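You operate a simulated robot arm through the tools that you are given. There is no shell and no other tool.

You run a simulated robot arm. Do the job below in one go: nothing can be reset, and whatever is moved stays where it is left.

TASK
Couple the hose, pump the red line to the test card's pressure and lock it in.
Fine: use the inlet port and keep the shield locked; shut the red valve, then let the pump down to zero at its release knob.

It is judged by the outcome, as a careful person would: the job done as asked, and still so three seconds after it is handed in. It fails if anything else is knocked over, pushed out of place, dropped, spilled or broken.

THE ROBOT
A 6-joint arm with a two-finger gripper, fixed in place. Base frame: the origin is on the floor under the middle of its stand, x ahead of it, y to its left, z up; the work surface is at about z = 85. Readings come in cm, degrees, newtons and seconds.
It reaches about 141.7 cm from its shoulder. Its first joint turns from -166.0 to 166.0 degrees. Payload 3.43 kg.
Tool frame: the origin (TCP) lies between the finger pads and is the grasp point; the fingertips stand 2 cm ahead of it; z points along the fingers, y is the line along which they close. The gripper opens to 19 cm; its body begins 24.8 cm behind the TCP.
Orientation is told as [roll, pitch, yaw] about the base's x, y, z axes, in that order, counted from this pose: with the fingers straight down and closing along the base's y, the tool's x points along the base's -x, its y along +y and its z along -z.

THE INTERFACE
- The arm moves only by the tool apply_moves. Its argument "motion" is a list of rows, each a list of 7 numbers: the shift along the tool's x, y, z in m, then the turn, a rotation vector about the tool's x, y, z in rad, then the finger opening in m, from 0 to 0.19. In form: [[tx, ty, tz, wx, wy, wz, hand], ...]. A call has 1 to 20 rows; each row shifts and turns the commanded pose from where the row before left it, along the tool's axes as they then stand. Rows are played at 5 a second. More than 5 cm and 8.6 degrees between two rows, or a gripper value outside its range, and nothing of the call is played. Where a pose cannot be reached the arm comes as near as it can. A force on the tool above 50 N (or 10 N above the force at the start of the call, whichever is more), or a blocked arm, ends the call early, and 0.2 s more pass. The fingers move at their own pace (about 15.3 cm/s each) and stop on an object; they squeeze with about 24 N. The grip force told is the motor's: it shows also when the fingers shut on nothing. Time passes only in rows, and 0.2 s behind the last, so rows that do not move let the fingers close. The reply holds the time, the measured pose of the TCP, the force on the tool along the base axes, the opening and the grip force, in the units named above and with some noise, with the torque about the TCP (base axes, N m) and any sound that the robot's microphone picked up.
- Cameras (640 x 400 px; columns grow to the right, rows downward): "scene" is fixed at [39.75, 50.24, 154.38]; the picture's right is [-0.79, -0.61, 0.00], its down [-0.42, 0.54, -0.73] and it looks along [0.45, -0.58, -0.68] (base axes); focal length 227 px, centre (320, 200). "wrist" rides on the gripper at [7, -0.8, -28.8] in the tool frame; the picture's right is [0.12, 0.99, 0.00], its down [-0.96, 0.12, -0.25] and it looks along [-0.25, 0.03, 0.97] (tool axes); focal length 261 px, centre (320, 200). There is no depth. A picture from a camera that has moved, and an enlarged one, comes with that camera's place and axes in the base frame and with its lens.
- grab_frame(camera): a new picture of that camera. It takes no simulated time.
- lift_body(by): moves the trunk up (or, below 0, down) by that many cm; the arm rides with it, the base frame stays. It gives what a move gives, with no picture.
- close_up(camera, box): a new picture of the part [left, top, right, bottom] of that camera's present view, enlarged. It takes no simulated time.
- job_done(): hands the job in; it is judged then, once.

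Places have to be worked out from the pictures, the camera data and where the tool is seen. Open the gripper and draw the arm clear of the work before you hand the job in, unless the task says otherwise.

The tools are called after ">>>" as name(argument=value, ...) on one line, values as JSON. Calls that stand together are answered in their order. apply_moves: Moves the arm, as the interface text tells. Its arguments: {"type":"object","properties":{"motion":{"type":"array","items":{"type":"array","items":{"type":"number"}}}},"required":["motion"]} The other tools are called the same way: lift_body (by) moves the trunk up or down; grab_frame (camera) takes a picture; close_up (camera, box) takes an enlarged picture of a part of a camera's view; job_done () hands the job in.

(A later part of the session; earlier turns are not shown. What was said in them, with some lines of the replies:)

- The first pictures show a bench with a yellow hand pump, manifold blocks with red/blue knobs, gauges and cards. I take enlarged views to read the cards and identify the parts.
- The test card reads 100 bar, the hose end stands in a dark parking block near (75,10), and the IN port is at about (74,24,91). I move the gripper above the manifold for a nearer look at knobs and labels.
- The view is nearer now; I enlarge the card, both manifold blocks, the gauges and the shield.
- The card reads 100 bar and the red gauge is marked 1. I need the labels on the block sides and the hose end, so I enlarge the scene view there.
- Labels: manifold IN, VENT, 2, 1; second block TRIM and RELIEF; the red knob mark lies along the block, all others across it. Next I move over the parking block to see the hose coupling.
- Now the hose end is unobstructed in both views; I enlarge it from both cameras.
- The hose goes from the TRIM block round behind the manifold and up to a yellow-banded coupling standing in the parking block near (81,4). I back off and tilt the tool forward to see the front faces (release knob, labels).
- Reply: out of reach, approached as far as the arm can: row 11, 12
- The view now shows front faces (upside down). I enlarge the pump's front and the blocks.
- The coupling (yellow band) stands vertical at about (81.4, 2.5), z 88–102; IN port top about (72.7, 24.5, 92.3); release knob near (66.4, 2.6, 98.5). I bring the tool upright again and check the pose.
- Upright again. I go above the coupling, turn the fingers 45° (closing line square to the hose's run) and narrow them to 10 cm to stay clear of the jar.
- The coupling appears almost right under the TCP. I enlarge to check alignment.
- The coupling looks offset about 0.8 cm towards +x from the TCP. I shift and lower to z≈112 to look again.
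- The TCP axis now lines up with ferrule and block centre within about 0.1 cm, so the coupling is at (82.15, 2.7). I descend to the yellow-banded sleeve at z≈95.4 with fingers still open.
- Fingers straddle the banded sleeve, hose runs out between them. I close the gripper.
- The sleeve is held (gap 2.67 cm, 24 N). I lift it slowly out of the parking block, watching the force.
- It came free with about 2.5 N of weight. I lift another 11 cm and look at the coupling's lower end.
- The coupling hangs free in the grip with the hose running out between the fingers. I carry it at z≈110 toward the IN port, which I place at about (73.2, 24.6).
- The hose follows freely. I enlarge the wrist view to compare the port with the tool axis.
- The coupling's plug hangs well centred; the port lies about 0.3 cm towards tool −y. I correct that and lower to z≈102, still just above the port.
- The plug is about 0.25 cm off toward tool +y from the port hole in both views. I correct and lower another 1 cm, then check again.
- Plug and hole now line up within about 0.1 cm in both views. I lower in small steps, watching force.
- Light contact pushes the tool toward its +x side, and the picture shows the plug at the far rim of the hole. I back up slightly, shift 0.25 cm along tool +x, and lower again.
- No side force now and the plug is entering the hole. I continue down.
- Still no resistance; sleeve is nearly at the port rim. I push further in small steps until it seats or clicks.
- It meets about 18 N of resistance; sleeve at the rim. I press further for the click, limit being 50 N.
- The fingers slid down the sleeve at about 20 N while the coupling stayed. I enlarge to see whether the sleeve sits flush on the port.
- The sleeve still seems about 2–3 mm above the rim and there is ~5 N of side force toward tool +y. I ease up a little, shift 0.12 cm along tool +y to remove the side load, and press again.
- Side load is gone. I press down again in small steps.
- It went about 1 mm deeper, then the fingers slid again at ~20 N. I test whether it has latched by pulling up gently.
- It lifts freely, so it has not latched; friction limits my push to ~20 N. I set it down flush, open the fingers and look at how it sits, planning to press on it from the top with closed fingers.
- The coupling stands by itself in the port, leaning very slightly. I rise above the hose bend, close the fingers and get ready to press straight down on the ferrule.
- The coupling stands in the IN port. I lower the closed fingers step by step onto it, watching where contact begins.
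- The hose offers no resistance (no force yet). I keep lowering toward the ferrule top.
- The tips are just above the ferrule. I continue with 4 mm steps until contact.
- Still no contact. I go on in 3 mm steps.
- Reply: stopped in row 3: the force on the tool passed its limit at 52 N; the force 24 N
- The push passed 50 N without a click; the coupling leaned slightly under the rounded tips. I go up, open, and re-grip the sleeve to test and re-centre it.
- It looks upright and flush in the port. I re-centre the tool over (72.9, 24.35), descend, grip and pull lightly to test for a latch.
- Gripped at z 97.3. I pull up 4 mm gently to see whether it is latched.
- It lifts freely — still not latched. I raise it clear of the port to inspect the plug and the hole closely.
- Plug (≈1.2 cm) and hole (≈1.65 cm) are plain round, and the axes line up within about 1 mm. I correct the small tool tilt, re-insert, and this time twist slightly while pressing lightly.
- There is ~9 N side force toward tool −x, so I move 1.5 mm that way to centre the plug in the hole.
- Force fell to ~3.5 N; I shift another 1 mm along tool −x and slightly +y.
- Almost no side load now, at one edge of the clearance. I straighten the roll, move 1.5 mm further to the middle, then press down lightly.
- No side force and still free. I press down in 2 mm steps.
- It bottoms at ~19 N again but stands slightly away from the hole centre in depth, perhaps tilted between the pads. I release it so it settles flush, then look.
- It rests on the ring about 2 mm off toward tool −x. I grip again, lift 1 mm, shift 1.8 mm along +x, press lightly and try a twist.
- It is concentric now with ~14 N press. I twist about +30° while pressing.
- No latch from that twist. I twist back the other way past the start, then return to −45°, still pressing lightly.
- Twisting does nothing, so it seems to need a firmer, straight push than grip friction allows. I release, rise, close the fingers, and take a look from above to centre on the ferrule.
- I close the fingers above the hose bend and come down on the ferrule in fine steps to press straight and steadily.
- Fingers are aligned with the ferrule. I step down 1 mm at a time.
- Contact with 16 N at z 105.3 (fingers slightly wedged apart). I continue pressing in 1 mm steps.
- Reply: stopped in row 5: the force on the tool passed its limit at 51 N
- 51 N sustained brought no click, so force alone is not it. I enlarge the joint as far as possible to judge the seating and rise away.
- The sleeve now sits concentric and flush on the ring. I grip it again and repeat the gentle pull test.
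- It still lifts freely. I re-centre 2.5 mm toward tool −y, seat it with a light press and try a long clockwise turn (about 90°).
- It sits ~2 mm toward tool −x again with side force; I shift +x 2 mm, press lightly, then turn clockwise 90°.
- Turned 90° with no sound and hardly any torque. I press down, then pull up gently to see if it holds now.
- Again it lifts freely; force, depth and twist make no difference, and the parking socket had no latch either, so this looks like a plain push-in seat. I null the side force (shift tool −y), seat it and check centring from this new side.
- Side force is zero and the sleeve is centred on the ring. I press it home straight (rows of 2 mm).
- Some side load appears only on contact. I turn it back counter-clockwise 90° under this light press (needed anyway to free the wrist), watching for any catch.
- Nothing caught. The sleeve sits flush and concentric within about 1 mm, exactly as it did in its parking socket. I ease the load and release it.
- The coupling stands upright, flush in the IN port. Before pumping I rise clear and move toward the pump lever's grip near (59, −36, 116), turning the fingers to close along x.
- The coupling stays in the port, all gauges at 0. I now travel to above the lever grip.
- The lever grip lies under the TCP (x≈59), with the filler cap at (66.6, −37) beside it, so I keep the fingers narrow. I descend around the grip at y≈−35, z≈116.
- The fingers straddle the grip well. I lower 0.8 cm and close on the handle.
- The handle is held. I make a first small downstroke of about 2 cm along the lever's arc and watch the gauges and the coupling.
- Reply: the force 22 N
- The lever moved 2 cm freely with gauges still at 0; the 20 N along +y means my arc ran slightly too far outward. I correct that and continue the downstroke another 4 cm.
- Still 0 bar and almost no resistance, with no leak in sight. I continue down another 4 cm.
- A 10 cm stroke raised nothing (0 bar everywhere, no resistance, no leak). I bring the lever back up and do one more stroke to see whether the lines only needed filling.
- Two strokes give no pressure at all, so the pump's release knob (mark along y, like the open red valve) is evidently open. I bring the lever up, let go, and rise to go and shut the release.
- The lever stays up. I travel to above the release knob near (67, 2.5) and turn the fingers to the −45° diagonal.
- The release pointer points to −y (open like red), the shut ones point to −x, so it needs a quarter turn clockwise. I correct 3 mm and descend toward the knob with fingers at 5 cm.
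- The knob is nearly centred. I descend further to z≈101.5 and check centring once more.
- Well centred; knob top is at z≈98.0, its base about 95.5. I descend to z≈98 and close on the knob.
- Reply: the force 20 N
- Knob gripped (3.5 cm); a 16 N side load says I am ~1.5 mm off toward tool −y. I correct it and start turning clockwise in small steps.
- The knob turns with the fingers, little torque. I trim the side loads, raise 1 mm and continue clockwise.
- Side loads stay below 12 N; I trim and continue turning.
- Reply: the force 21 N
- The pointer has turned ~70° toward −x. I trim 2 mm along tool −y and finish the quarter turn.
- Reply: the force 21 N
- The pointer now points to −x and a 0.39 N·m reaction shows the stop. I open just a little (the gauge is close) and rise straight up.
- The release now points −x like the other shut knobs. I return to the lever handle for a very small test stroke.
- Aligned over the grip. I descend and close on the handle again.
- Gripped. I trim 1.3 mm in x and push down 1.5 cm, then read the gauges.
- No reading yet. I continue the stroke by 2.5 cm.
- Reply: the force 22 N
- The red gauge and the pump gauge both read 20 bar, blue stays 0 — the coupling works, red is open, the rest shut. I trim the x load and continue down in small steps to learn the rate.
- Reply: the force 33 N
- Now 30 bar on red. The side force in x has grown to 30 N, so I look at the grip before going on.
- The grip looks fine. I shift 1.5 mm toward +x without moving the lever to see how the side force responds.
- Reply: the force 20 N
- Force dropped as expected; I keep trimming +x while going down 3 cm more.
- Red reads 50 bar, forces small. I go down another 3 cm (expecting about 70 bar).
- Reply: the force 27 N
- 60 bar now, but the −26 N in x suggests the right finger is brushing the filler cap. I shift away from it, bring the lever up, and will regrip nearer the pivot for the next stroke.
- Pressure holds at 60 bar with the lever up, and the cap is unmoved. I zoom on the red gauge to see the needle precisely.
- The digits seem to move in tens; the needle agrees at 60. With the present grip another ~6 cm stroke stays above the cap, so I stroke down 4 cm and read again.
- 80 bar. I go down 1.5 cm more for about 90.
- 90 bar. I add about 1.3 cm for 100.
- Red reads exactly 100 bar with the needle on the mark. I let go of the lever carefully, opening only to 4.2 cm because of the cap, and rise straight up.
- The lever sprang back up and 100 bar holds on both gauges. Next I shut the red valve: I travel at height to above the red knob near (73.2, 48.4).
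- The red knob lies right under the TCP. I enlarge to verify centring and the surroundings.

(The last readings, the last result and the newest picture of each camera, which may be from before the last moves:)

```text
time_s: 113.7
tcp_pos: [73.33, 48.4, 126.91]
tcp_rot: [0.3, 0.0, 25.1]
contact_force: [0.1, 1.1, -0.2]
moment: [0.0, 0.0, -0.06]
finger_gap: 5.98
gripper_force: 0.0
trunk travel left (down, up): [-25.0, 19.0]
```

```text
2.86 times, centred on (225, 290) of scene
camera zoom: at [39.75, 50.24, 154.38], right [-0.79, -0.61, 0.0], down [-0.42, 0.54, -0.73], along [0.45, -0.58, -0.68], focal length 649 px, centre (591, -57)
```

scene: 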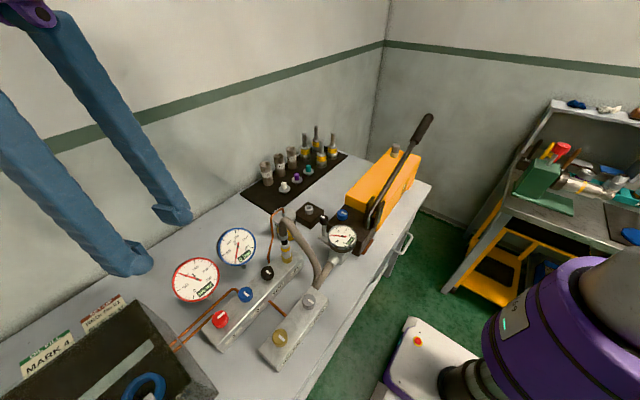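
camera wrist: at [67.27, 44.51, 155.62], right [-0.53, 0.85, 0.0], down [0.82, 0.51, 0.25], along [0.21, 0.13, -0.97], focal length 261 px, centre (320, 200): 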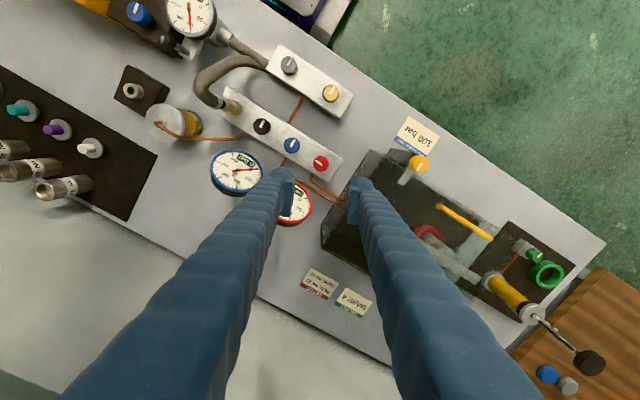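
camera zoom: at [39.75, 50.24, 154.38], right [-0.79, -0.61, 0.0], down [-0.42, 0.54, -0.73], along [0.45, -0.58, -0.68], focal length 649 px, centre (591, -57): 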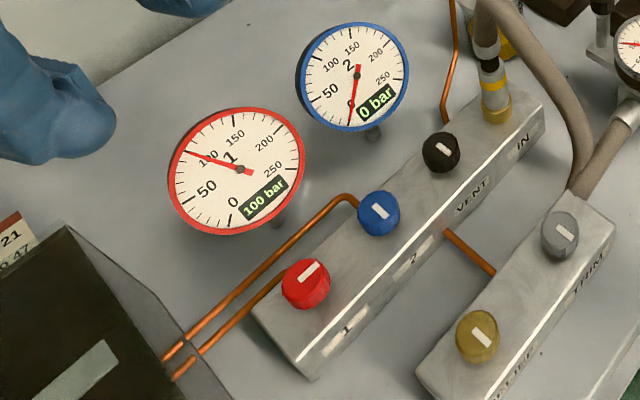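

Centred within a millimetre, with room around the fingers at this angle. I descend to just above the knob with a 5 cm opening.

>>> apply_moves(motion=[[0, 0, 0.043, 0, 0, 0, 0.05], [0, 0, 0.043, 0, 0, 0, 0.05], [0, 0, 0.043, 0, 0, 0, 0.05], [0, 0, 0.043, 0, 0, 0, 0.05], [0, 0, 0.043, 0, 0, 0, 0.05], [0, 0, 0.043, 0, 0, 0, 0.05], [0, 0, 0.03, 0, 0, 0, 0.05]])

>>> close_up(camera="wrist", box=[240, 110, 400, 230])

>>> close_up(camera="scene", box=[150, 230, 300, 370])

```text
time_s: 115.3
tcp_pos: [73.29, 48.8, 98.0]
tcp_rot: [0.1, 0.0, 25.0]
contact_force: [-0.4, 0.5, -0.4]
moment: [0.02, 0.06, 0.0]
finger_gap: 5.02
gripper_force: 0.2
trunk travel left (down, up): [-25.0, 19.0]
```

```text
3.33 times, centred on (320, 170) of wrist
camera zoom: at [67.32, 45.09, 126.65], right [-0.53, 0.85, 0.0], down [0.82, 0.51, 0.25], along [0.21, 0.13, -0.97], focal length 869 px, centre (320, 300)
```

zoom: 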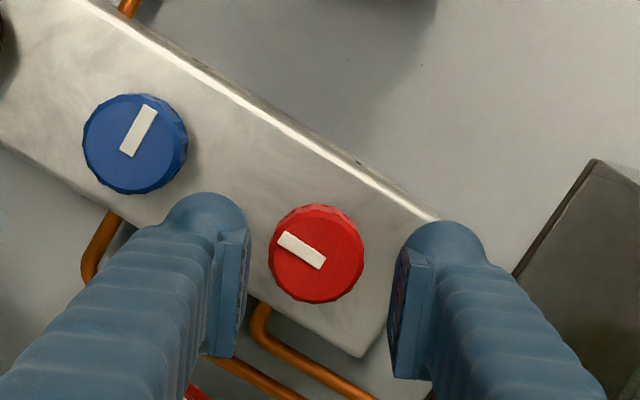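

```text
2.86 times, centred on (225, 300) of scene
camera zoom: at [39.75, 50.24, 154.38], right [-0.79, -0.61, 0.0], down [-0.42, 0.54, -0.73], along [0.45, -0.58, -0.68], focal length 649 px, centre (591, -86)
```

zoom: 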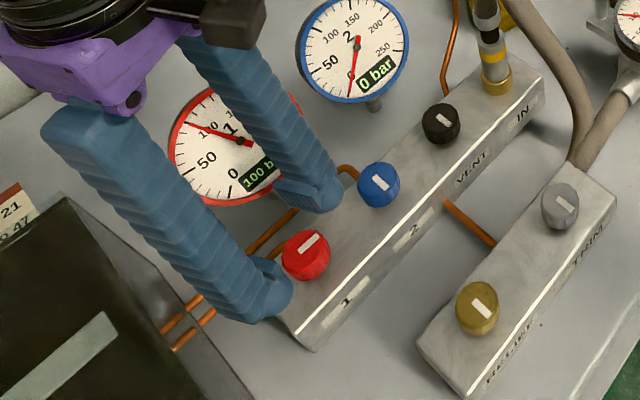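

The knob is 3 mm toward tool −y; I correct and descend to z≈93.6, then close.

>>> apply_moves(motion=[[0.0008, -0.003, 0.01, 0, 0, 0, 0.05], [0, 0, 0.018, 0, 0, 0, 0.05], [0, 0, 0.016, 0, 0, 0, 0.05]])

>>> close_up(camera="wrist", box=[240, 130, 400, 250])

>>> close_up(camera="scene", box=[190, 270, 270, 350])

```text
time_s: 116.1
tcp_pos: [73.25, 48.18, 93.67]
tcp_rot: [0.2, 0.0, 25.1]
contact_force: [-0.1, 0.2, 0.8]
moment: [-0.01, 0.03, -0.04]
finger_gap: 5.01
gripper_force: 0.1
trunk travel left (down, up): [-25.0, 19.0]
```

```text
3.33 times, centred on (320, 190) of wrist
camera zoom: at [67.27, 44.37, 122.41], right [-0.53, 0.85, 0.0], down [0.82, 0.51, 0.25], along [0.21, 0.13, -0.97], focal length 869 px, centre (320, 233)
```

zoom: 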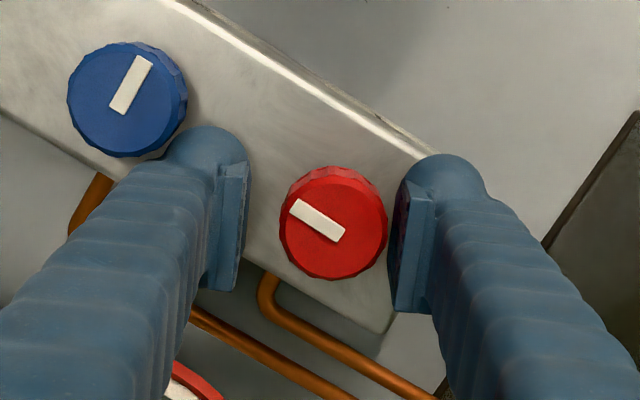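

```text
5.00 times, centred on (230, 310) of scene
camera zoom: at [39.75, 50.24, 154.38], right [-0.79, -0.61, 0.0], down [-0.42, 0.54, -0.73], along [0.45, -0.58, -0.68], focal length 1135 px, centre (770, -350)
```

zoom: 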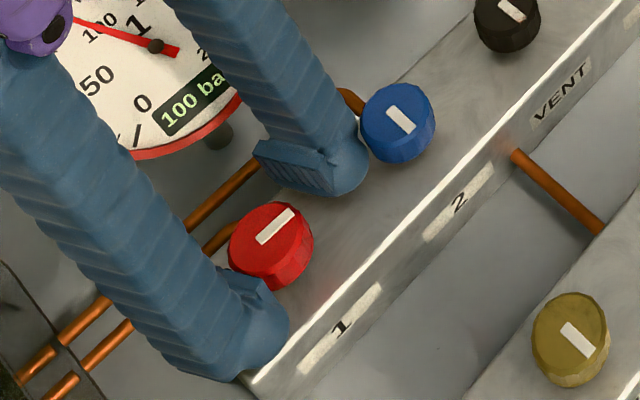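

The knob sits closer to the right finger, and the left finger is near the blue knob, so I shift 4 mm toward tool +y, lower 3 mm and close.

>>> apply_moves(motion=[[0, 0.004, 0, 0, 0, 0, 0.05], [0, 0, 0.003, 0, 0, 0, 0.05], [0, 0, 0, 0, 0, 0, 0.0], [0, 0, 0, 0, 0, 0, 0.0], [0, 0, 0, 0, 0, 0, 0.0]])

>>> close_up(camera="wrist", box=[240, 130, 400, 250])

>>> close_up(camera="scene", box=[190, 250, 290, 350])

```text
time_s: 117.3
tcp_pos: [72.94, 48.61, 93.47]
tcp_rot: [0.1, 0.0, 25.1]
contact_force: [-1.0, 3.3, 0.9]
moment: [0.04, 0.0, -0.01]
finger_gap: 3.48
gripper_force: 45.0
trunk travel left (down, up): [-25.0, 19.0]
```

```text
3.33 times, centred on (320, 190) of wrist
camera zoom: at [67.02, 44.74, 122.14], right [-0.53, 0.85, 0.0], down [0.82, 0.51, 0.25], along [0.21, 0.13, -0.97], focal length 869 px, centre (320, 233)
```

zoom: 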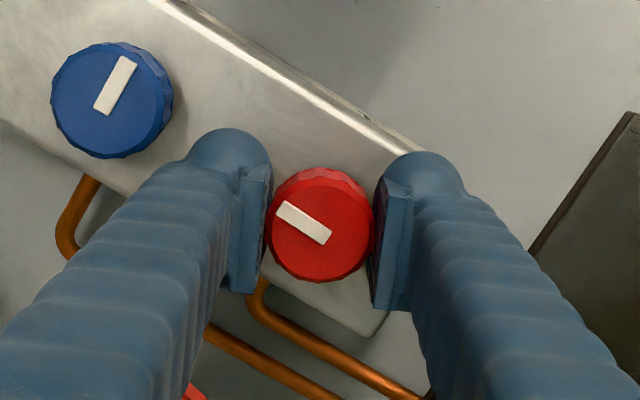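

```text
4.00 times, centred on (240, 300) of scene
camera zoom: at [39.75, 50.24, 154.38], right [-0.79, -0.61, 0.0], down [-0.42, 0.54, -0.73], along [0.45, -0.58, -0.68], focal length 908 px, centre (640, -200)
```

zoom: 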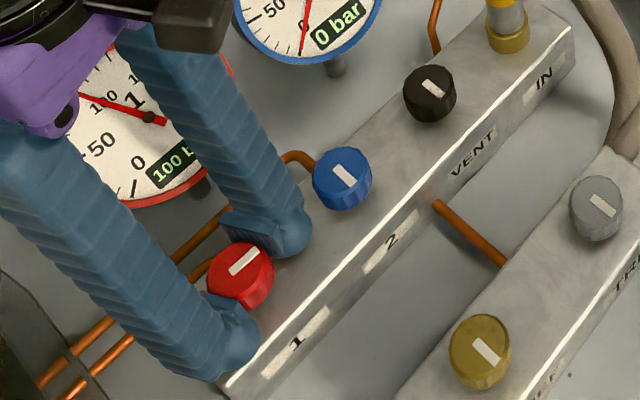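

Red knob gripped and centred, low side forces. I turn clockwise in small steps, checking forces.

>>> apply_moves(motion=[[0, 0, 0, 0, 0, 0.1, 0.0], [0, 0, 0, 0, 0, 0.13, 0.0], [0, 0, 0, 0, 0, 0.13, 0.0]])

>>> close_up(camera="wrist", box=[240, 130, 400, 250])

>>> close_up(camera="scene", box=[190, 250, 290, 350])

```text
time_s: 118.1
tcp_pos: [73.03, 48.45, 93.45]
tcp_rot: [0.2, 0.0, 4.4]
contact_force: [1.8, 13.9, 1.6]
moment: [0.13, -0.09, 0.01]
finger_gap: 3.46
gripper_force: 44.8
trunk travel left (down, up): [-25.0, 19.0]
```

```text
3.33 times, centred on (320, 190) of wrist
camera zoom: at [66.06, 47.06, 122.14], right [-0.19, 0.98, 0.0], down [0.95, 0.19, 0.25], along [0.24, 0.05, -0.97], focal length 869 px, centre (320, 233)
```

zoom: 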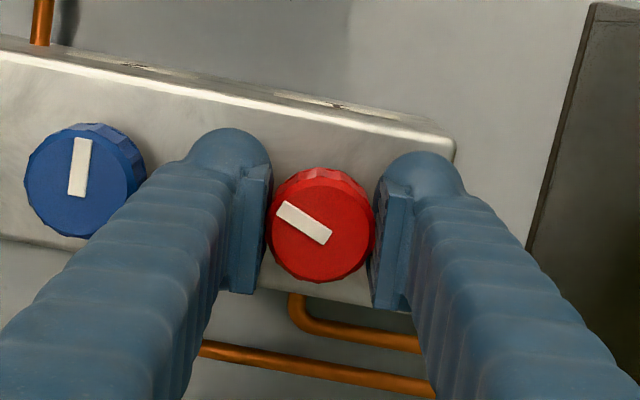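

```text
4.00 times, centred on (240, 300) of scene
camera zoom: at [39.75, 50.24, 154.38], right [-0.79, -0.61, 0.0], down [-0.42, 0.54, -0.73], along [0.45, -0.58, -0.68], focal length 908 px, centre (640, -200)
```

zoom: 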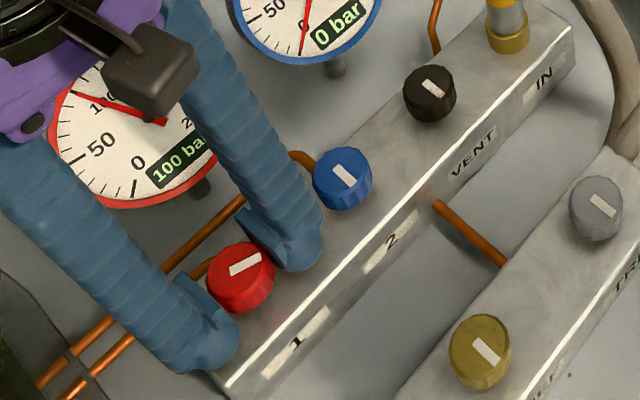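

The knob turns with the fingers and the gauge stays at 100. I trim 1.3 mm and continue clockwise.

>>> apply_moves(motion=[[0, 0.0013, 0, 0, 0, 0.1, 0.0], [0, 0, 0, 0, 0, 0.13, 0.0], [0, 0, 0, 0, 0, 0.13, 0.0], [0, 0, 0, 0, 0, 0.13, 0.0]])

>>> close_up(camera="wrist", box=[240, 130, 400, 250])

>>> close_up(camera="scene", box=[190, 250, 290, 350])

```text
time_s: 119.1
tcp_pos: [73.15, 48.46, 93.37]
tcp_rot: [0.1, 0.1, -23.8]
contact_force: [2.0, 3.3, 8.7]
moment: [-0.09, -0.15, -0.01]
finger_gap: 3.49
gripper_force: 45.2
trunk travel left (down, up): [-25.0, 19.0]
```

```text
3.33 times, centred on (320, 190) of wrist
camera zoom: at [66.27, 50.53, 122.16], right [0.29, 0.96, 0.0], down [0.93, -0.28, 0.25], along [0.24, -0.07, -0.97], focal length 869 px, centre (320, 233)
```

zoom: 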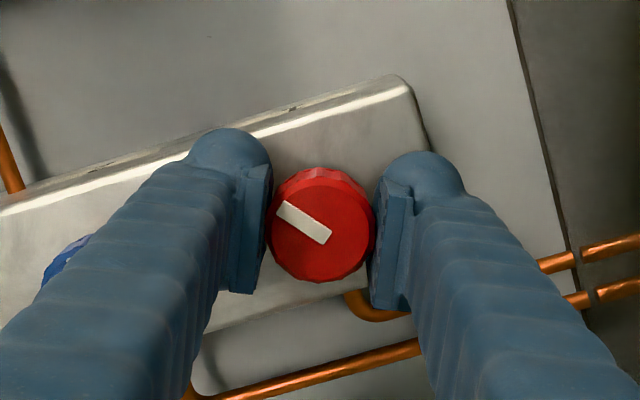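

```text
4.00 times, centred on (240, 300) of scene
camera zoom: at [39.75, 50.24, 154.38], right [-0.79, -0.61, 0.0], down [-0.42, 0.54, -0.73], along [0.45, -0.58, -0.68], focal length 908 px, centre (640, -200)
```

zoom: 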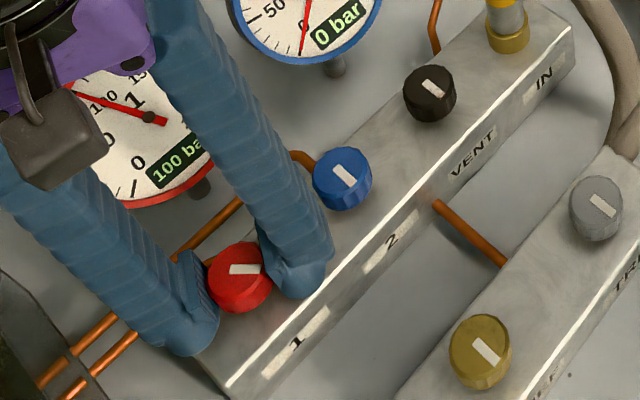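

Turned ~49°. I continue another 26°.

>>> apply_moves(motion=[[0, 0.0003, -0.0005, 0, 0, 0.1, 0.0], [0, 0, 0, 0, 0, 0.12, 0.0], [0, 0, 0, 0, 0, 0.12, 0.0], [0, 0, 0, 0, 0, 0.12, 0.0]])

>>> close_up(camera="wrist", box=[240, 130, 400, 250])

>>> grab_frame(camera="wrist")

>>> close_up(camera="scene", box=[150, 230, 290, 350])

```text
time_s: 120.1
tcp_pos: [72.95, 48.42, 93.43]
tcp_rot: [0.0, 0.2, -50.1]
contact_force: [-2.3, -0.9, 3.1]
moment: [0.0, 0.05, 0.01]
finger_gap: 3.49
gripper_force: 44.7
trunk travel left (down, up): [-25.0, 19.0]
```

```text
3.33 times, centred on (320, 190) of wrist
camera zoom: at [67.92, 53.33, 122.17], right [0.69, 0.73, 0.0], down [0.71, -0.66, 0.24], along [0.18, -0.17, -0.97], focal length 869 px, centre (320, 233)
```

zoom: 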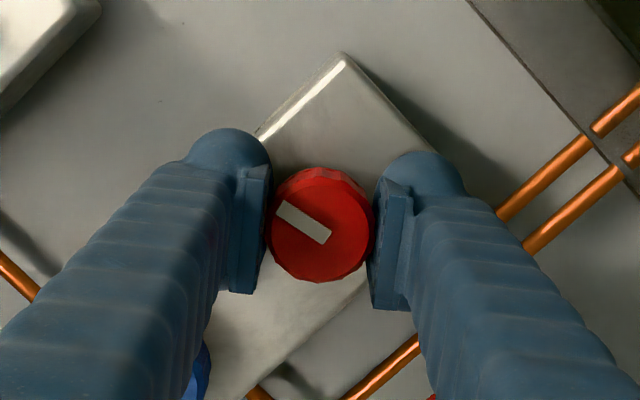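

```text
taken
camera wrist: at [67.92, 53.33, 122.17], right [0.69, 0.73, 0.0], down [0.71, -0.66, 0.24], along [0.18, -0.17, -0.97], focal length 261 px, centre (320, 200)
```

wrist: 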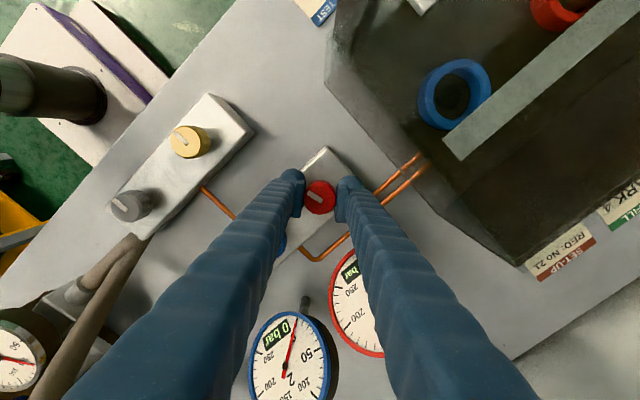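

```text
3.33 times, centred on (220, 290) of scene
camera zoom: at [39.75, 50.24, 154.38], right [-0.79, -0.61, 0.0], down [-0.42, 0.54, -0.73], along [0.45, -0.58, -0.68], focal length 757 px, centre (653, -100)
```

zoom: 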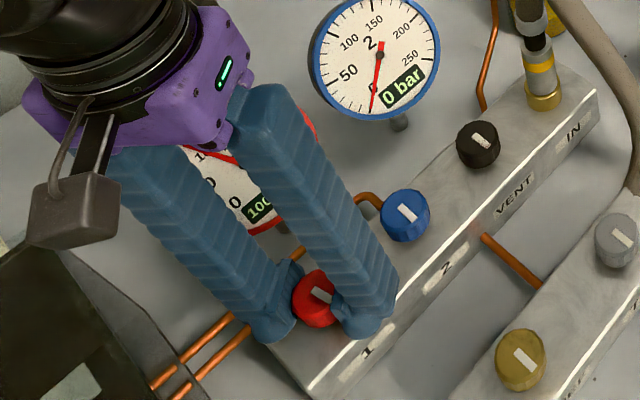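

The pointer is within ~15° of shut. To stay clear of the red gauge I re-grip: open slightly, lift 3 cm, turn back ~23°, lower and close again.

>>> apply_moves(motion=[[0, 0, 0, 0, 0, 0, 0.046], [0, 0, 0, 0, 0, 0, 0.046], [0, 0, -0.03, 0, 0, 0, 0.046], [0, 0, 0, 0, 0, -0.134, 0.046], [0, 0, 0, 0, 0, -0.134, 0.046], [0, 0, 0, 0, 0, -0.134, 0.046]])

>>> close_up(camera="wrist", box=[240, 130, 400, 250])

>>> close_up(camera="scene", box=[150, 230, 290, 350])

```text
time_s: 121.5
tcp_pos: [72.98, 48.53, 96.42]
tcp_rot: [0.1, 0.0, -26.8]
contact_force: [-0.4, 0.0, 0.2]
moment: [-0.01, 0.0, 0.0]
finger_gap: 4.6
gripper_force: 0.0
trunk travel left (down, up): [-25.0, 19.0]
```

```text
3.33 times, centred on (320, 190) of wrist
camera zoom: at [66.32, 50.92, 125.2], right [0.34, 0.94, 0.0], down [0.91, -0.33, 0.25], along [0.23, -0.08, -0.97], focal length 869 px, centre (320, 233)
```

zoom: 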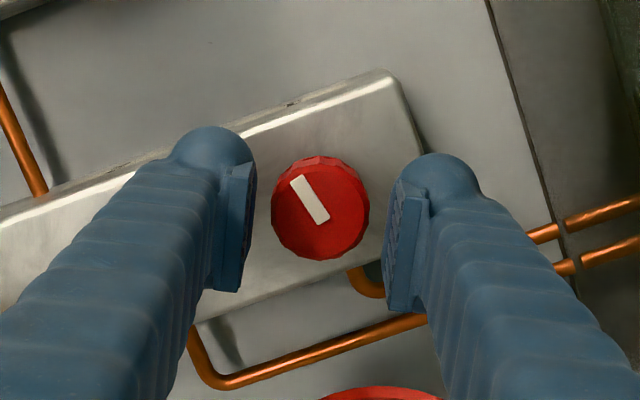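

```text
3.33 times, centred on (220, 290) of scene
camera zoom: at [39.75, 50.24, 154.38], right [-0.79, -0.61, 0.0], down [-0.42, 0.54, -0.73], along [0.45, -0.58, -0.68], focal length 757 px, centre (653, -100)
```

zoom: 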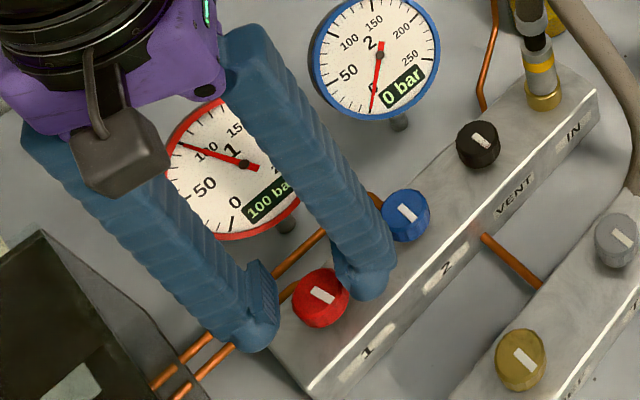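

Centred. I lower 3 cm, close again and turn the last 15–20° clockwise to the stop.

>>> apply_moves(motion=[[0, 0, 0.015, 0, 0, 0, 0.046], [0, 0, 0.015, 0, 0, 0, 0.046], [0, 0, 0, 0, 0, 0, 0.0], [0, 0, 0, 0, 0, 0, 0.0], [0, 0, 0, 0, 0, 0, 0.0]])

>>> apply_moves(motion=[[0, 0, 0, 0, 0, 0.1, 0.0], [0, 0, 0, 0, 0, 0.1, 0.0], [0, 0, 0, 0, 0, 0.06, 0.0]])

>>> close_up(camera="wrist", box=[240, 130, 400, 250])

>>> close_up(camera="scene", box=[150, 230, 290, 350])

```text
time_s: 122.7
tcp_pos: [72.98, 48.56, 93.51]
tcp_rot: [0.1, 0.1, -27.0]
contact_force: [-2.2, -3.3, 6.4]
moment: [-0.04, 0.02, -0.03]
finger_gap: 3.46
gripper_force: 44.7
trunk travel left (down, up): [-25.0, 19.0]
```

```text
time_s: 123.5
tcp_pos: [73.02, 48.55, 93.47]
tcp_rot: [0.1, 0.1, -41.9]
contact_force: [-3.7, -1.0, 6.5]
moment: [0.05, 0.15, 0.45]
finger_gap: 3.44
gripper_force: 45.0
trunk travel left (down, up): [-25.0, 19.0]
```

```text
3.33 times, centred on (320, 190) of wrist
camera zoom: at [67.16, 52.57, 122.15], right [0.57, 0.82, 0.0], down [0.79, -0.56, 0.25], along [0.2, -0.14, -0.97], focal length 869 px, centre (320, 233)
```

zoom: 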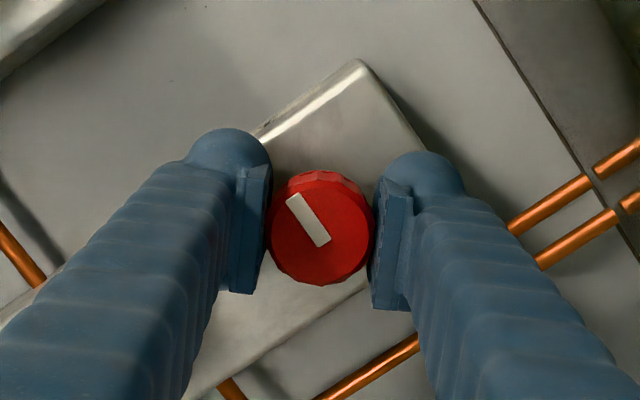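

```text
3.33 times, centred on (220, 290) of scene
camera zoom: at [39.75, 50.24, 154.38], right [-0.79, -0.61, 0.0], down [-0.42, 0.54, -0.73], along [0.45, -0.58, -0.68], focal length 757 px, centre (653, -100)
```

zoom: 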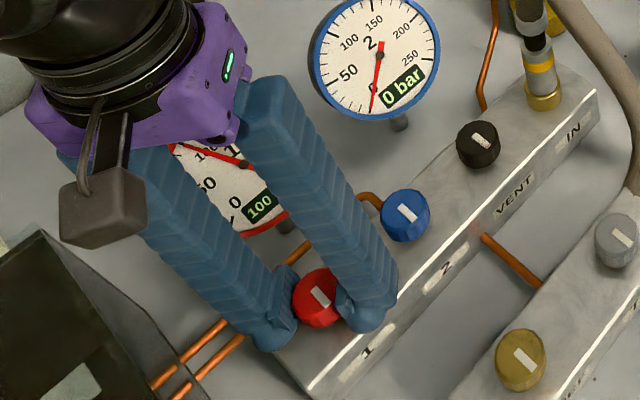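

The stop is felt (0.45 N·m) and the pointer points to −x: the red valve is shut at 100 bar. I open, rise, and travel back to above the pump's release knob.

>>> apply_moves(motion=[[0, 0, 0, 0, 0, -0.01, 0.046], [0, 0, 0, 0, 0, 0, 0.046], [0, 0, -0.03, 0, 0, 0, 0.046], [0, 0, -0.045, 0, 0, 0, 0.046], [0, 0, -0.045, 0, 0, 0, 0.046], [0, 0, -0.045, 0, 0, 0, 0.046], [0, 0, -0.045, 0, 0, 0, 0.046], [0, 0, -0.045, 0, 0, 0, 0.046], [0, 0, -0.045, 0, 0, 0, 0.046]])

>>> close_up(camera="scene", box=[150, 220, 370, 360])

>>> apply_moves(motion=[[-0.024, -0.0348, 0, 0, 0, 0, 0.046], [-0.024, -0.0348, 0, 0, 0, 0, 0.046], [-0.024, -0.0348, 0, 0, 0, 0, 0.046], [-0.024, -0.0348, 0, 0, 0, 0, 0.046], [-0.024, -0.0348, 0, 0, 0, 0, 0.046], [-0.024, -0.0348, 0, 0, 0, 0, 0.046], [-0.024, -0.0348, 0, 0, 0, 0, 0.046], [-0.024, -0.0348, 0, 0, 0, 0, 0.046], [-0.024, -0.0348, 0, 0, 0, 0, 0.046], [-0.024, -0.0348, 0, 0, 0, 0, 0.046], [-0.024, -0.0348, 0, 0, 0, 0, 0.046]])

>>> apply_moves(motion=[[0, 0, 0, 0, 0, 0.127, 0.046], [0, 0, 0, 0, 0, 0.127, 0.046], [0, 0, 0, 0, 0, 0.127, 0.046], [0, 0, 0, 0, 0, 0.127, 0.046], [0, 0, 0, 0, 0, 0.127, 0.046], [0, 0, 0, 0, 0, 0.127, 0.046], [0, 0, 0, 0, 0, 0.127, 0.046], [0, 0, 0, 0, 0, 0.127, 0.046], [0, 0, 0, 0, 0, 0.127, 0.046], [0, 0, 0, 0, 0, 0.127, 0.046]])

>>> close_up(camera="wrist", box=[260, 110, 380, 210])

```text
time_s: 125.5
tcp_pos: [73.01, 48.65, 123.34]
tcp_rot: [0.1, 0.1, -41.2]
contact_force: [0.1, 0.3, 0.6]
moment: [0.0, -0.04, 0.03]
finger_gap: 4.61
gripper_force: 0.0
trunk travel left (down, up): [-25.0, 19.0]
```

```text
2.86 times, centred on (260, 290) of scene
camera zoom: at [39.75, 50.24, 154.38], right [-0.79, -0.61, 0.0], down [-0.42, 0.54, -0.73], along [0.45, -0.58, -0.68], focal length 649 px, centre (491, -57)
```

zoom: 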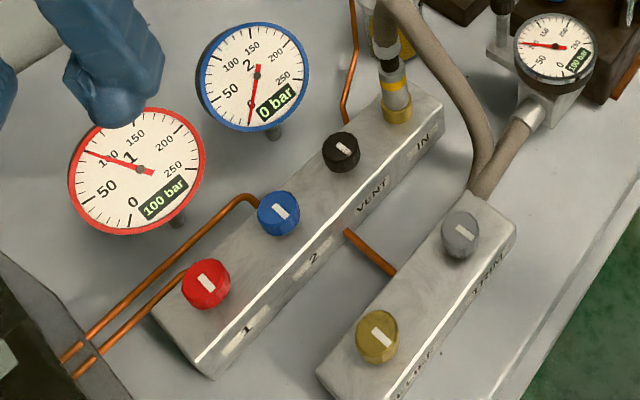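

```text
time_s: 127.9
tcp_pos: [67.79, 2.32, 123.26]
tcp_rot: [0.0, 0.1, -41.3]
contact_force: [-0.2, 0.8, 0.3]
moment: [0.04, -0.03, 0.05]
finger_gap: 4.59
gripper_force: 0.1
trunk travel left (down, up): [-25.0, 19.0]
```

```text
time_s: 130.1
tcp_pos: [67.75, 2.37, 123.28]
tcp_rot: [-0.1, 0.2, -114.1]
contact_force: [-0.5, -1.0, 0.5]
moment: [-0.01, 0.02, 0.01]
finger_gap: 4.61
gripper_force: 0.1
trunk travel left (down, up): [-25.0, 19.0]
```

```text
4.00 times, centred on (320, 160) of wrist
camera zoom: at [69.78, 9.09, 152.05], right [0.95, -0.3, 0.0], down [-0.29, -0.93, 0.25], along [-0.07, -0.23, -0.97], focal length 1043 px, centre (320, 360)
```

zoom: 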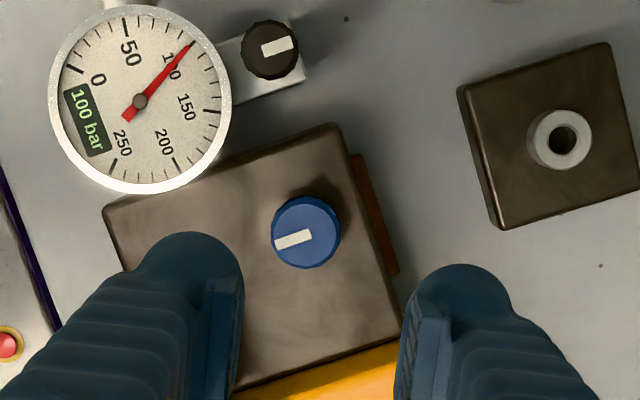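

The red valve's gauge holds 100 bar. The release knob lies ~0.8 cm toward tool −y; I correct and descend to z≈102 for a check.

>>> apply_moves(motion=[[-0.001, -0.008, 0.02, 0, 0, 0, 0.046], [0, 0, 0.045, 0, 0, 0, 0.046], [0, 0, 0.045, 0, 0, 0, 0.046], [0, 0, 0.045, 0, 0, 0, 0.046], [0, 0, 0.045, 0, 0, 0, 0.046], [0, 0, 0.012, 0, 0, 0, 0.046]])

>>> close_up(camera="wrist", box=[260, 120, 380, 220])

>>> close_up(camera="scene", box=[310, 180, 390, 250])

```text
time_s: 131.5
tcp_pos: [66.96, 2.92, 101.94]
tcp_rot: [-0.1, 0.1, -114.1]
contact_force: [1.4, 0.3, -1.0]
moment: [-0.03, 0.03, -0.01]
finger_gap: 4.61
gripper_force: 0.1
trunk travel left (down, up): [-25.0, 19.0]
```

```text
4.00 times, centred on (320, 170) of wrist
camera zoom: at [69.11, 9.66, 130.71], right [0.95, -0.3, 0.0], down [-0.29, -0.93, 0.24], along [-0.07, -0.23, -0.97], focal length 1043 px, centre (320, 320)
```

zoom: 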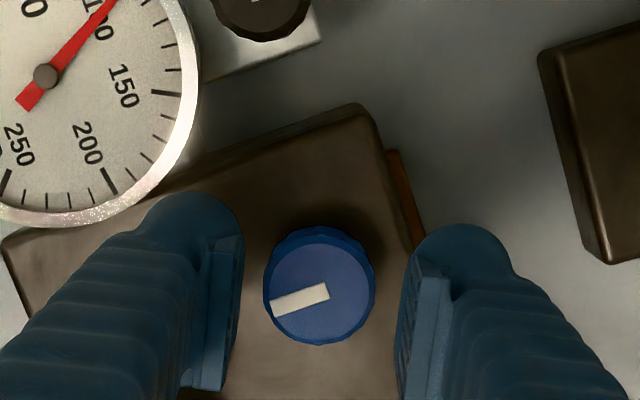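

```text
5.71 times, centred on (350, 215) of scene
camera zoom: at [39.75, 50.24, 154.38], right [-0.79, -0.61, 0.0], down [-0.42, 0.54, -0.73], along [0.45, -0.58, -0.68], focal length 1297 px, centre (149, 114)
```

zoom: 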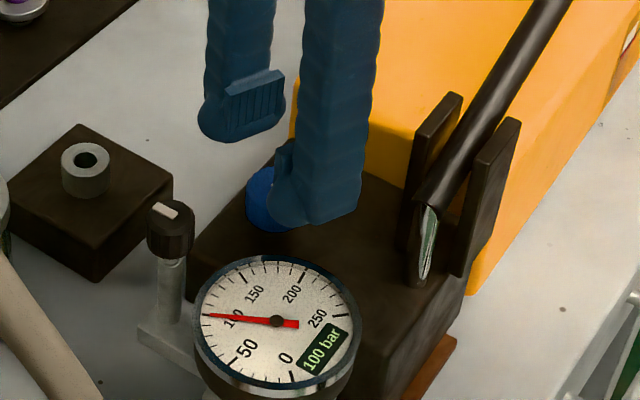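

The knob is about 4 mm toward tool −x; I correct, descend to z≈98 and close.

>>> apply_moves(motion=[[-0.0038, 0.0003, 0, 0, 0, 0, 0.046], [0, 0, 0.02, 0, 0, 0, 0.046], [0, 0, 0.018, 0, 0, 0, 0.046], [0, 0, 0, 0, 0, 0, 0.0], [0, 0, 0, 0, 0, 0, 0.0], [0, 0, 0, 0, 0, 0, 0.0]])

>>> close_up(camera="wrist", box=[260, 130, 380, 230])

```text
time_s: 132.9
tcp_pos: [66.88, 2.18, 98.36]
tcp_rot: [-0.1, 0.1, -114.2]
contact_force: [-0.5, -1.4, 7.7]
moment: [0.02, -0.02, 0.0]
finger_gap: 3.52
gripper_force: 24.2
trunk travel left (down, up): [-25.0, 19.0]
```

```text
4.00 times, centred on (320, 180) of wrist
camera zoom: at [68.81, 9.02, 127.03], right [0.95, -0.3, 0.0], down [-0.29, -0.93, 0.24], along [-0.07, -0.23, -0.97], focal length 1043 px, centre (320, 280)
```

zoom: 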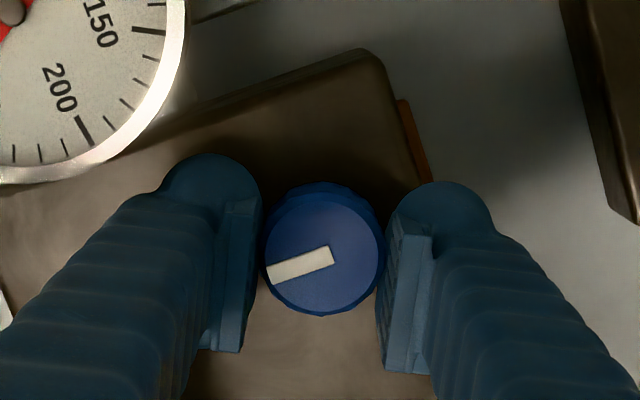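

Gripped with hardly any side load. I turn counter-clockwise in steps, watching both gauges.

>>> apply_moves(motion=[[0, 0, -0.0005, 0, 0, -0.1, 0.0], [0, 0, 0, 0, 0, -0.13, 0.0], [0, 0, 0, 0, 0, -0.13, 0.0]])

>>> close_up(camera="scene", box=[160, 180, 390, 330])

```text
time_s: 133.7
tcp_pos: [66.84, 2.25, 98.38]
tcp_rot: [0.0, 0.1, -93.5]
contact_force: [7.8, -3.0, 0.5]
moment: [-0.01, -0.12, -0.04]
finger_gap: 3.48
gripper_force: 23.8
trunk travel left (down, up): [-25.0, 19.0]
```

```text
2.67 times, centred on (275, 255) of scene
camera zoom: at [39.75, 50.24, 154.38], right [-0.79, -0.61, 0.0], down [-0.42, 0.54, -0.73], along [0.45, -0.58, -0.68], focal length 605 px, centre (440, 53)
```

zoom: 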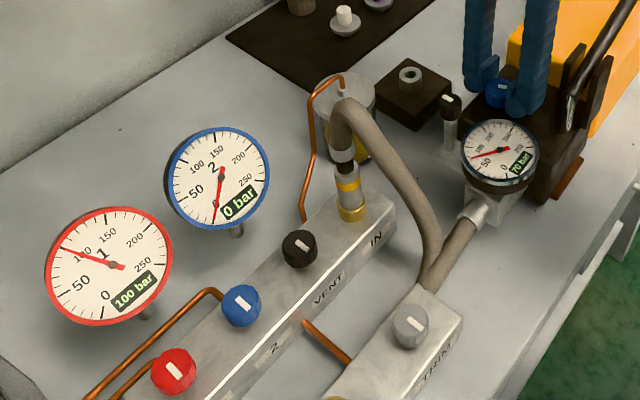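

The pump gauge is falling (70 bar) while red stays at 100. I continue opening the release.

>>> apply_moves(motion=[[-0.0003, 0.0008, 0, 0, 0, -0.1, 0.0], [0, 0, 0, 0, 0, -0.13, 0.0], [0, 0, 0, 0, 0, -0.13, 0.0], [0, 0, 0, 0, 0, -0.13, 0.0]])

>>> close_up(camera="scene", box=[160, 180, 390, 330])

```text
time_s: 134.7
tcp_pos: [66.9, 2.21, 98.41]
tcp_rot: [0.2, 0.1, -65.4]
contact_force: [19.2, 3.9, 0.0]
moment: [0.05, -0.14, -0.1]
finger_gap: 3.53
gripper_force: 23.5
trunk travel left (down, up): [-25.0, 19.0]
```

```text
2.67 times, centred on (275, 255) of scene
camera zoom: at [39.75, 50.24, 154.38], right [-0.79, -0.61, 0.0], down [-0.42, 0.54, -0.73], along [0.45, -0.58, -0.68], focal length 605 px, centre (440, 53)
```

zoom: 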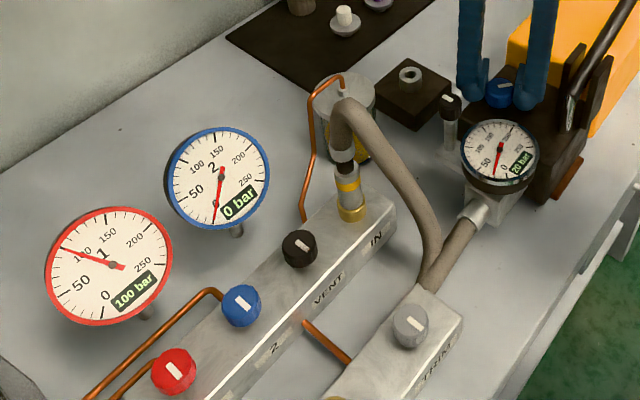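

Pump is down to 20 bar, red at 100. I trim the side load and keep turning.

>>> apply_moves(motion=[[-0.0004, 0.0018, 0, 0, 0, -0.1, 0.0], [0, 0, 0, 0, 0, -0.13, 0.0], [0, 0, 0, 0, 0, -0.13, 0.0]])

>>> close_up(camera="scene", box=[160, 180, 390, 330])

>>> close_up(camera="wrist", box=[240, 130, 400, 250])

```text
time_s: 135.5
tcp_pos: [67.18, 2.31, 98.34]
tcp_rot: [0.1, 0.3, -44.6]
contact_force: [19.3, 14.5, 0.7]
moment: [0.09, 0.03, -0.14]
finger_gap: 3.51
gripper_force: 24.1
trunk travel left (down, up): [-25.0, 19.0]
```

```text
2.67 times, centred on (275, 255) of scene
camera zoom: at [39.75, 50.24, 154.38], right [-0.79, -0.61, 0.0], down [-0.42, 0.54, -0.73], along [0.45, -0.58, -0.68], focal length 605 px, centre (440, 53)
```

zoom: 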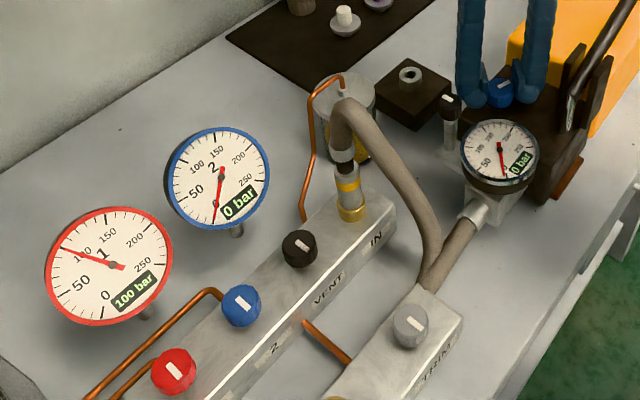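

```text
3.33 times, centred on (320, 190) of wrist
camera zoom: at [61.59, 6.68, 127.05], right [0.61, 0.79, 0.0], down [0.77, -0.59, 0.24], along [0.19, -0.15, -0.97], focal length 869 px, centre (320, 233)
```

zoom: 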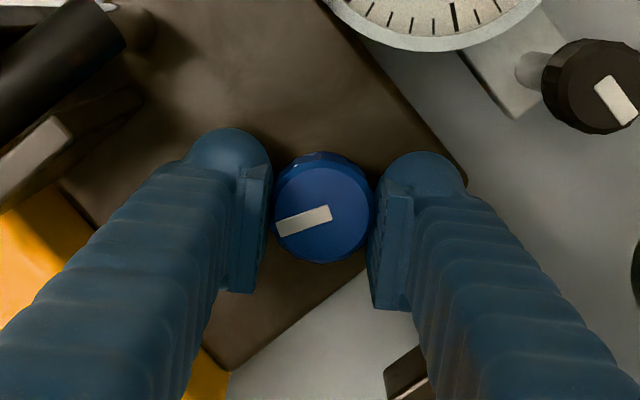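

The pump gauge is at 0 bar and red holds 100. I turn the remaining ~18° so the release is fully open, trimming the side load.

>>> apply_moves(motion=[[0, 0.002, 0, 0, 0, -0.06, 0.0], [0, 0.0003, 0, 0, 0, -0.1, 0.0], [0, 0.0003, 0, 0, 0, -0.12, 0.0]])

>>> close_up(camera="wrist", box=[240, 130, 400, 250])

```text
time_s: 136.3
tcp_pos: [67.19, 2.41, 98.33]
tcp_rot: [0.0, 0.2, -28.6]
contact_force: [13.3, 10.3, -0.7]
moment: [0.12, 0.0, -0.09]
finger_gap: 3.51
gripper_force: 23.8
trunk travel left (down, up): [-25.0, 19.0]
```

```text
3.33 times, centred on (320, 190) of wrist
camera zoom: at [60.7, 5.07, 127.07], right [0.37, 0.93, 0.0], down [0.9, -0.36, 0.24], along [0.23, -0.09, -0.97], focal length 869 px, centre (320, 233)
```

zoom: 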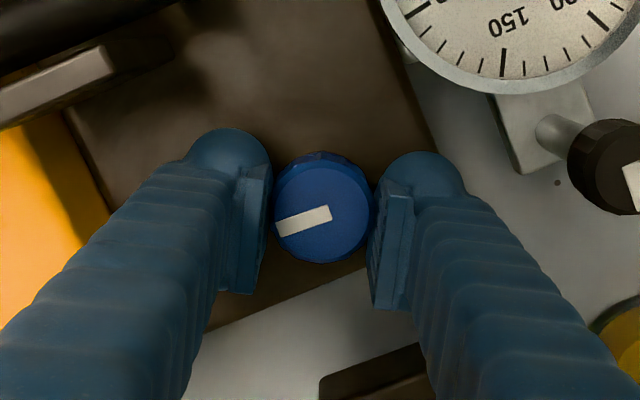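

The pointer is back at −y, pump at 0. I open the fingers slightly, rise straight up and draw clear.

>>> apply_moves(motion=[[0, 0.001, 0, 0, 0, 0, 0.0], [0, 0, 0, 0, 0, 0, 0.042], [0, 0, 0, 0, 0, 0, 0.042], [0, 0, -0.02, 0, 0, 0, 0.042], [0, 0, -0.04, 0, 0, 0, 0.042], [0, 0, -0.045, 0, 0, 0, 0.042], [0, 0, -0.045, 0, 0, 0, 0.05], [0, 0, -0.045, 0, 0, 0, 0.08], [0, 0, -0.045, 0, 0, 0, 0.1], [0, 0, -0.045, 0, 0, 0, 0.1]])

>>> grab_frame(camera="scene")

>>> close_up(camera="scene", box=[150, 180, 390, 350])

>>> grab_frame(camera="wrist")

```text
time_s: 138.5
tcp_pos: [66.92, 2.55, 126.99]
tcp_rot: [0.2, 0.1, -28.7]
contact_force: [-0.2, 0.3, 0.2]
moment: [0.01, -0.05, 0.02]
finger_gap: 10.01
gripper_force: 0.0
trunk travel left (down, up): [-25.0, 19.0]
```

```text
taken
```

scene: 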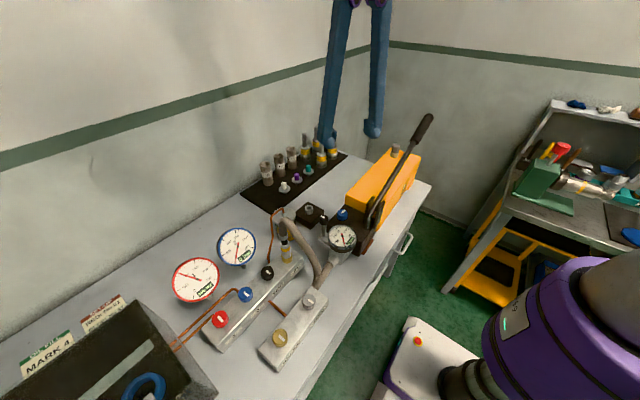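

```text
2.35 times, centred on (270, 265) of scene
camera zoom: at [39.75, 50.24, 154.38], right [-0.79, -0.61, 0.0], down [-0.42, 0.54, -0.73], along [0.45, -0.58, -0.68], focal length 534 px, centre (438, 47)
```

zoom: 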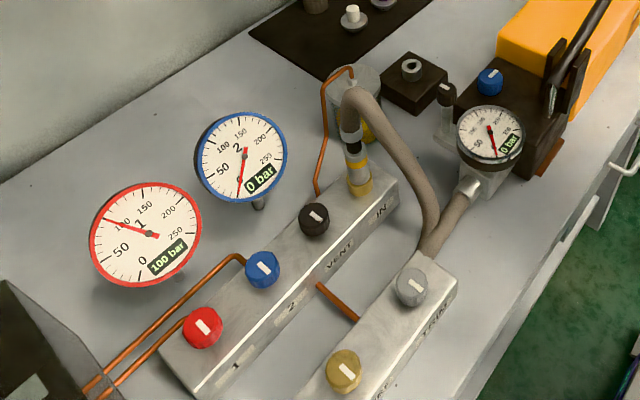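

```text
taken
camera wrist: at [60.37, 5.17, 155.61], right [0.37, 0.93, 0.0], down [0.9, -0.36, 0.25], along [0.23, -0.09, -0.97], focal length 261 px, centre (320, 200)
```

wrist: 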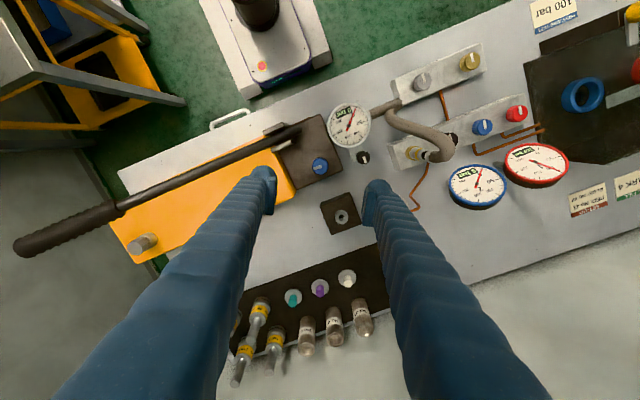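

Red 100 bar, blue 0, pump 0, release open, red shut. I withdraw to near the starting pose, wait a couple of seconds, and check that everything is stable.

>>> apply_moves(motion=[[0, 0, -0.04, 0, 0, 0, 0.1], [0.0, 0, -0.04, 0, 0, 0, 0.1], [0.03, 0, -0.02, 0, 0, 0, 0.1], [0.03, 0.01, 0, 0, 0, 0, 0.1], [0.03, 0.01, 0, 0, 0, 0, 0.1], [0, 0, 0, 0, 0, 0, 0.1], [0, 0, 0, 0, 0, 0, 0.1], [0, 0, 0, 0, 0, 0, 0.1], [0, 0, 0, 0, 0, 0, 0.1], [0, 0, 0, 0, 0, 0, 0.1], [0, 0, 0, 0, 0, 0, 0.1], [0, 0, 0, 0, 0, 0, 0.1], [0, 0, 0, 0, 0, 0, 0.1], [0, 0, 0, 0, 0, 0, 0.1], [0, 0, 0, 0, 0, 0, 0.1]])

>>> close_up(camera="scene", box=[168, 250, 226, 306])

>>> close_up(camera="scene", box=[260, 190, 370, 275])

>>> close_up(camera="scene", box=[340, 100, 440, 200])

>>> grab_frame(camera="wrist")

```text
time_s: 141.7
tcp_pos: [60.21, 8.37, 136.87]
tcp_rot: [0.1, 0.1, -28.6]
contact_force: [-0.2, -0.2, 0.2]
moment: [0.01, 0.0, 0.0]
finger_gap: 9.96
gripper_force: 0.2
trunk travel left (down, up): [-25.0, 19.0]
```

```text
7.14 times, centred on (197, 278) of scene
camera zoom: at [39.75, 50.24, 154.38], right [-0.79, -0.61, 0.0], down [-0.42, 0.54, -0.73], along [0.45, -0.58, -0.68], focal length 1622 px, centre (1199, -357)
```

zoom: 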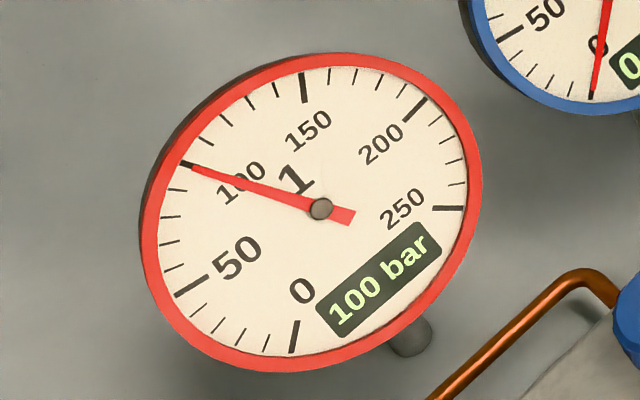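

```text
4.71 times, centred on (315, 232) of scene
camera zoom: at [39.75, 50.24, 154.38], right [-0.79, -0.61, 0.0], down [-0.42, 0.54, -0.73], along [0.45, -0.58, -0.68], focal length 1068 px, centre (344, 47)
```

zoom: 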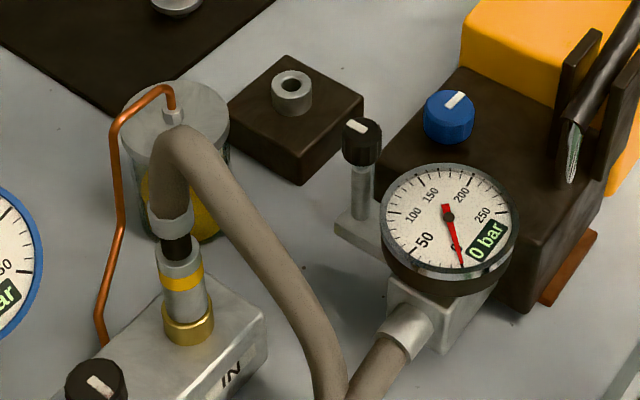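

```text
4.00 times, centred on (390, 150) of scene
camera zoom: at [39.75, 50.24, 154.38], right [-0.79, -0.61, 0.0], down [-0.42, 0.54, -0.73], along [0.45, -0.58, -0.68], focal length 908 px, centre (40, 400)
```

zoom: 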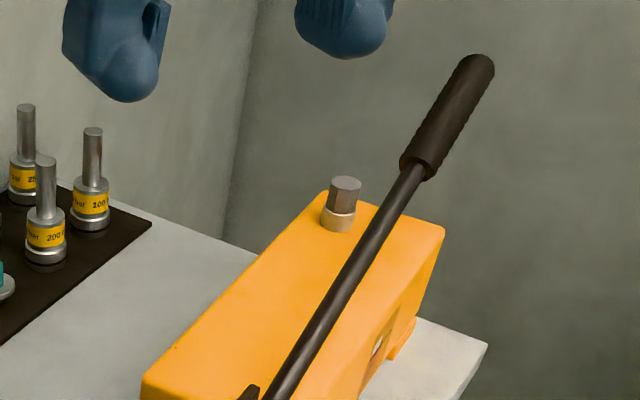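

```text
taken
camera wrist: at [53.66, 10.87, 165.69], right [0.37, 0.93, 0.0], down [0.9, -0.36, 0.25], along [0.23, -0.09, -0.97], focal length 261 px, centre (320, 200)
```

wrist: 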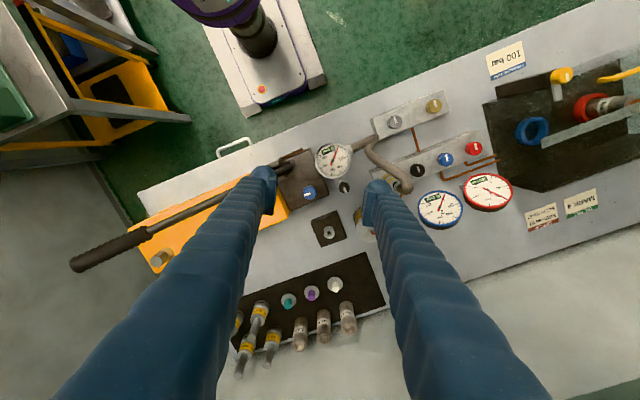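

After several seconds red still holds exactly 100 bar, blue reads 0 and the pump 0. The coupling is seated in IN, red is shut, the release is open, and the shield lock, cap and fittings are untouched. The gripper is open and clear, so I hand the job in.

>>> job_done()

```text
The job is handed in.
```

The red line is locked in at 100 bar, the test card's pressure, and I've handed the job in. A few seconds before that, the red gauge read exactly 100 bar, and the blue and pump gauges both read 0.

- **Hose:** it is coupled to the inlet port. I felt no click or latch, and before pumping the coupling still lifted freely, so only its seat holds it. It stayed put up to 100 bar with no leak visible.
- **Pump:** the release knob was open at the start, so I shut it before pumping.
- **Red valve:** I turned it clockwise until it hit its stop.
- **Letting down:** I reopened the release knob fully and the pump fell to zero while red stayed at 100 bar.
- **Shield:** I didn't touch it, so its lock is as it was.
- **Possible contact:** on the first pressure stroke one finger may have brushed the filler cap on the pump. The cap looks unmoved in the pictures, and nothing else appears disturbed.

The gripper is open and drawn clear of the work.
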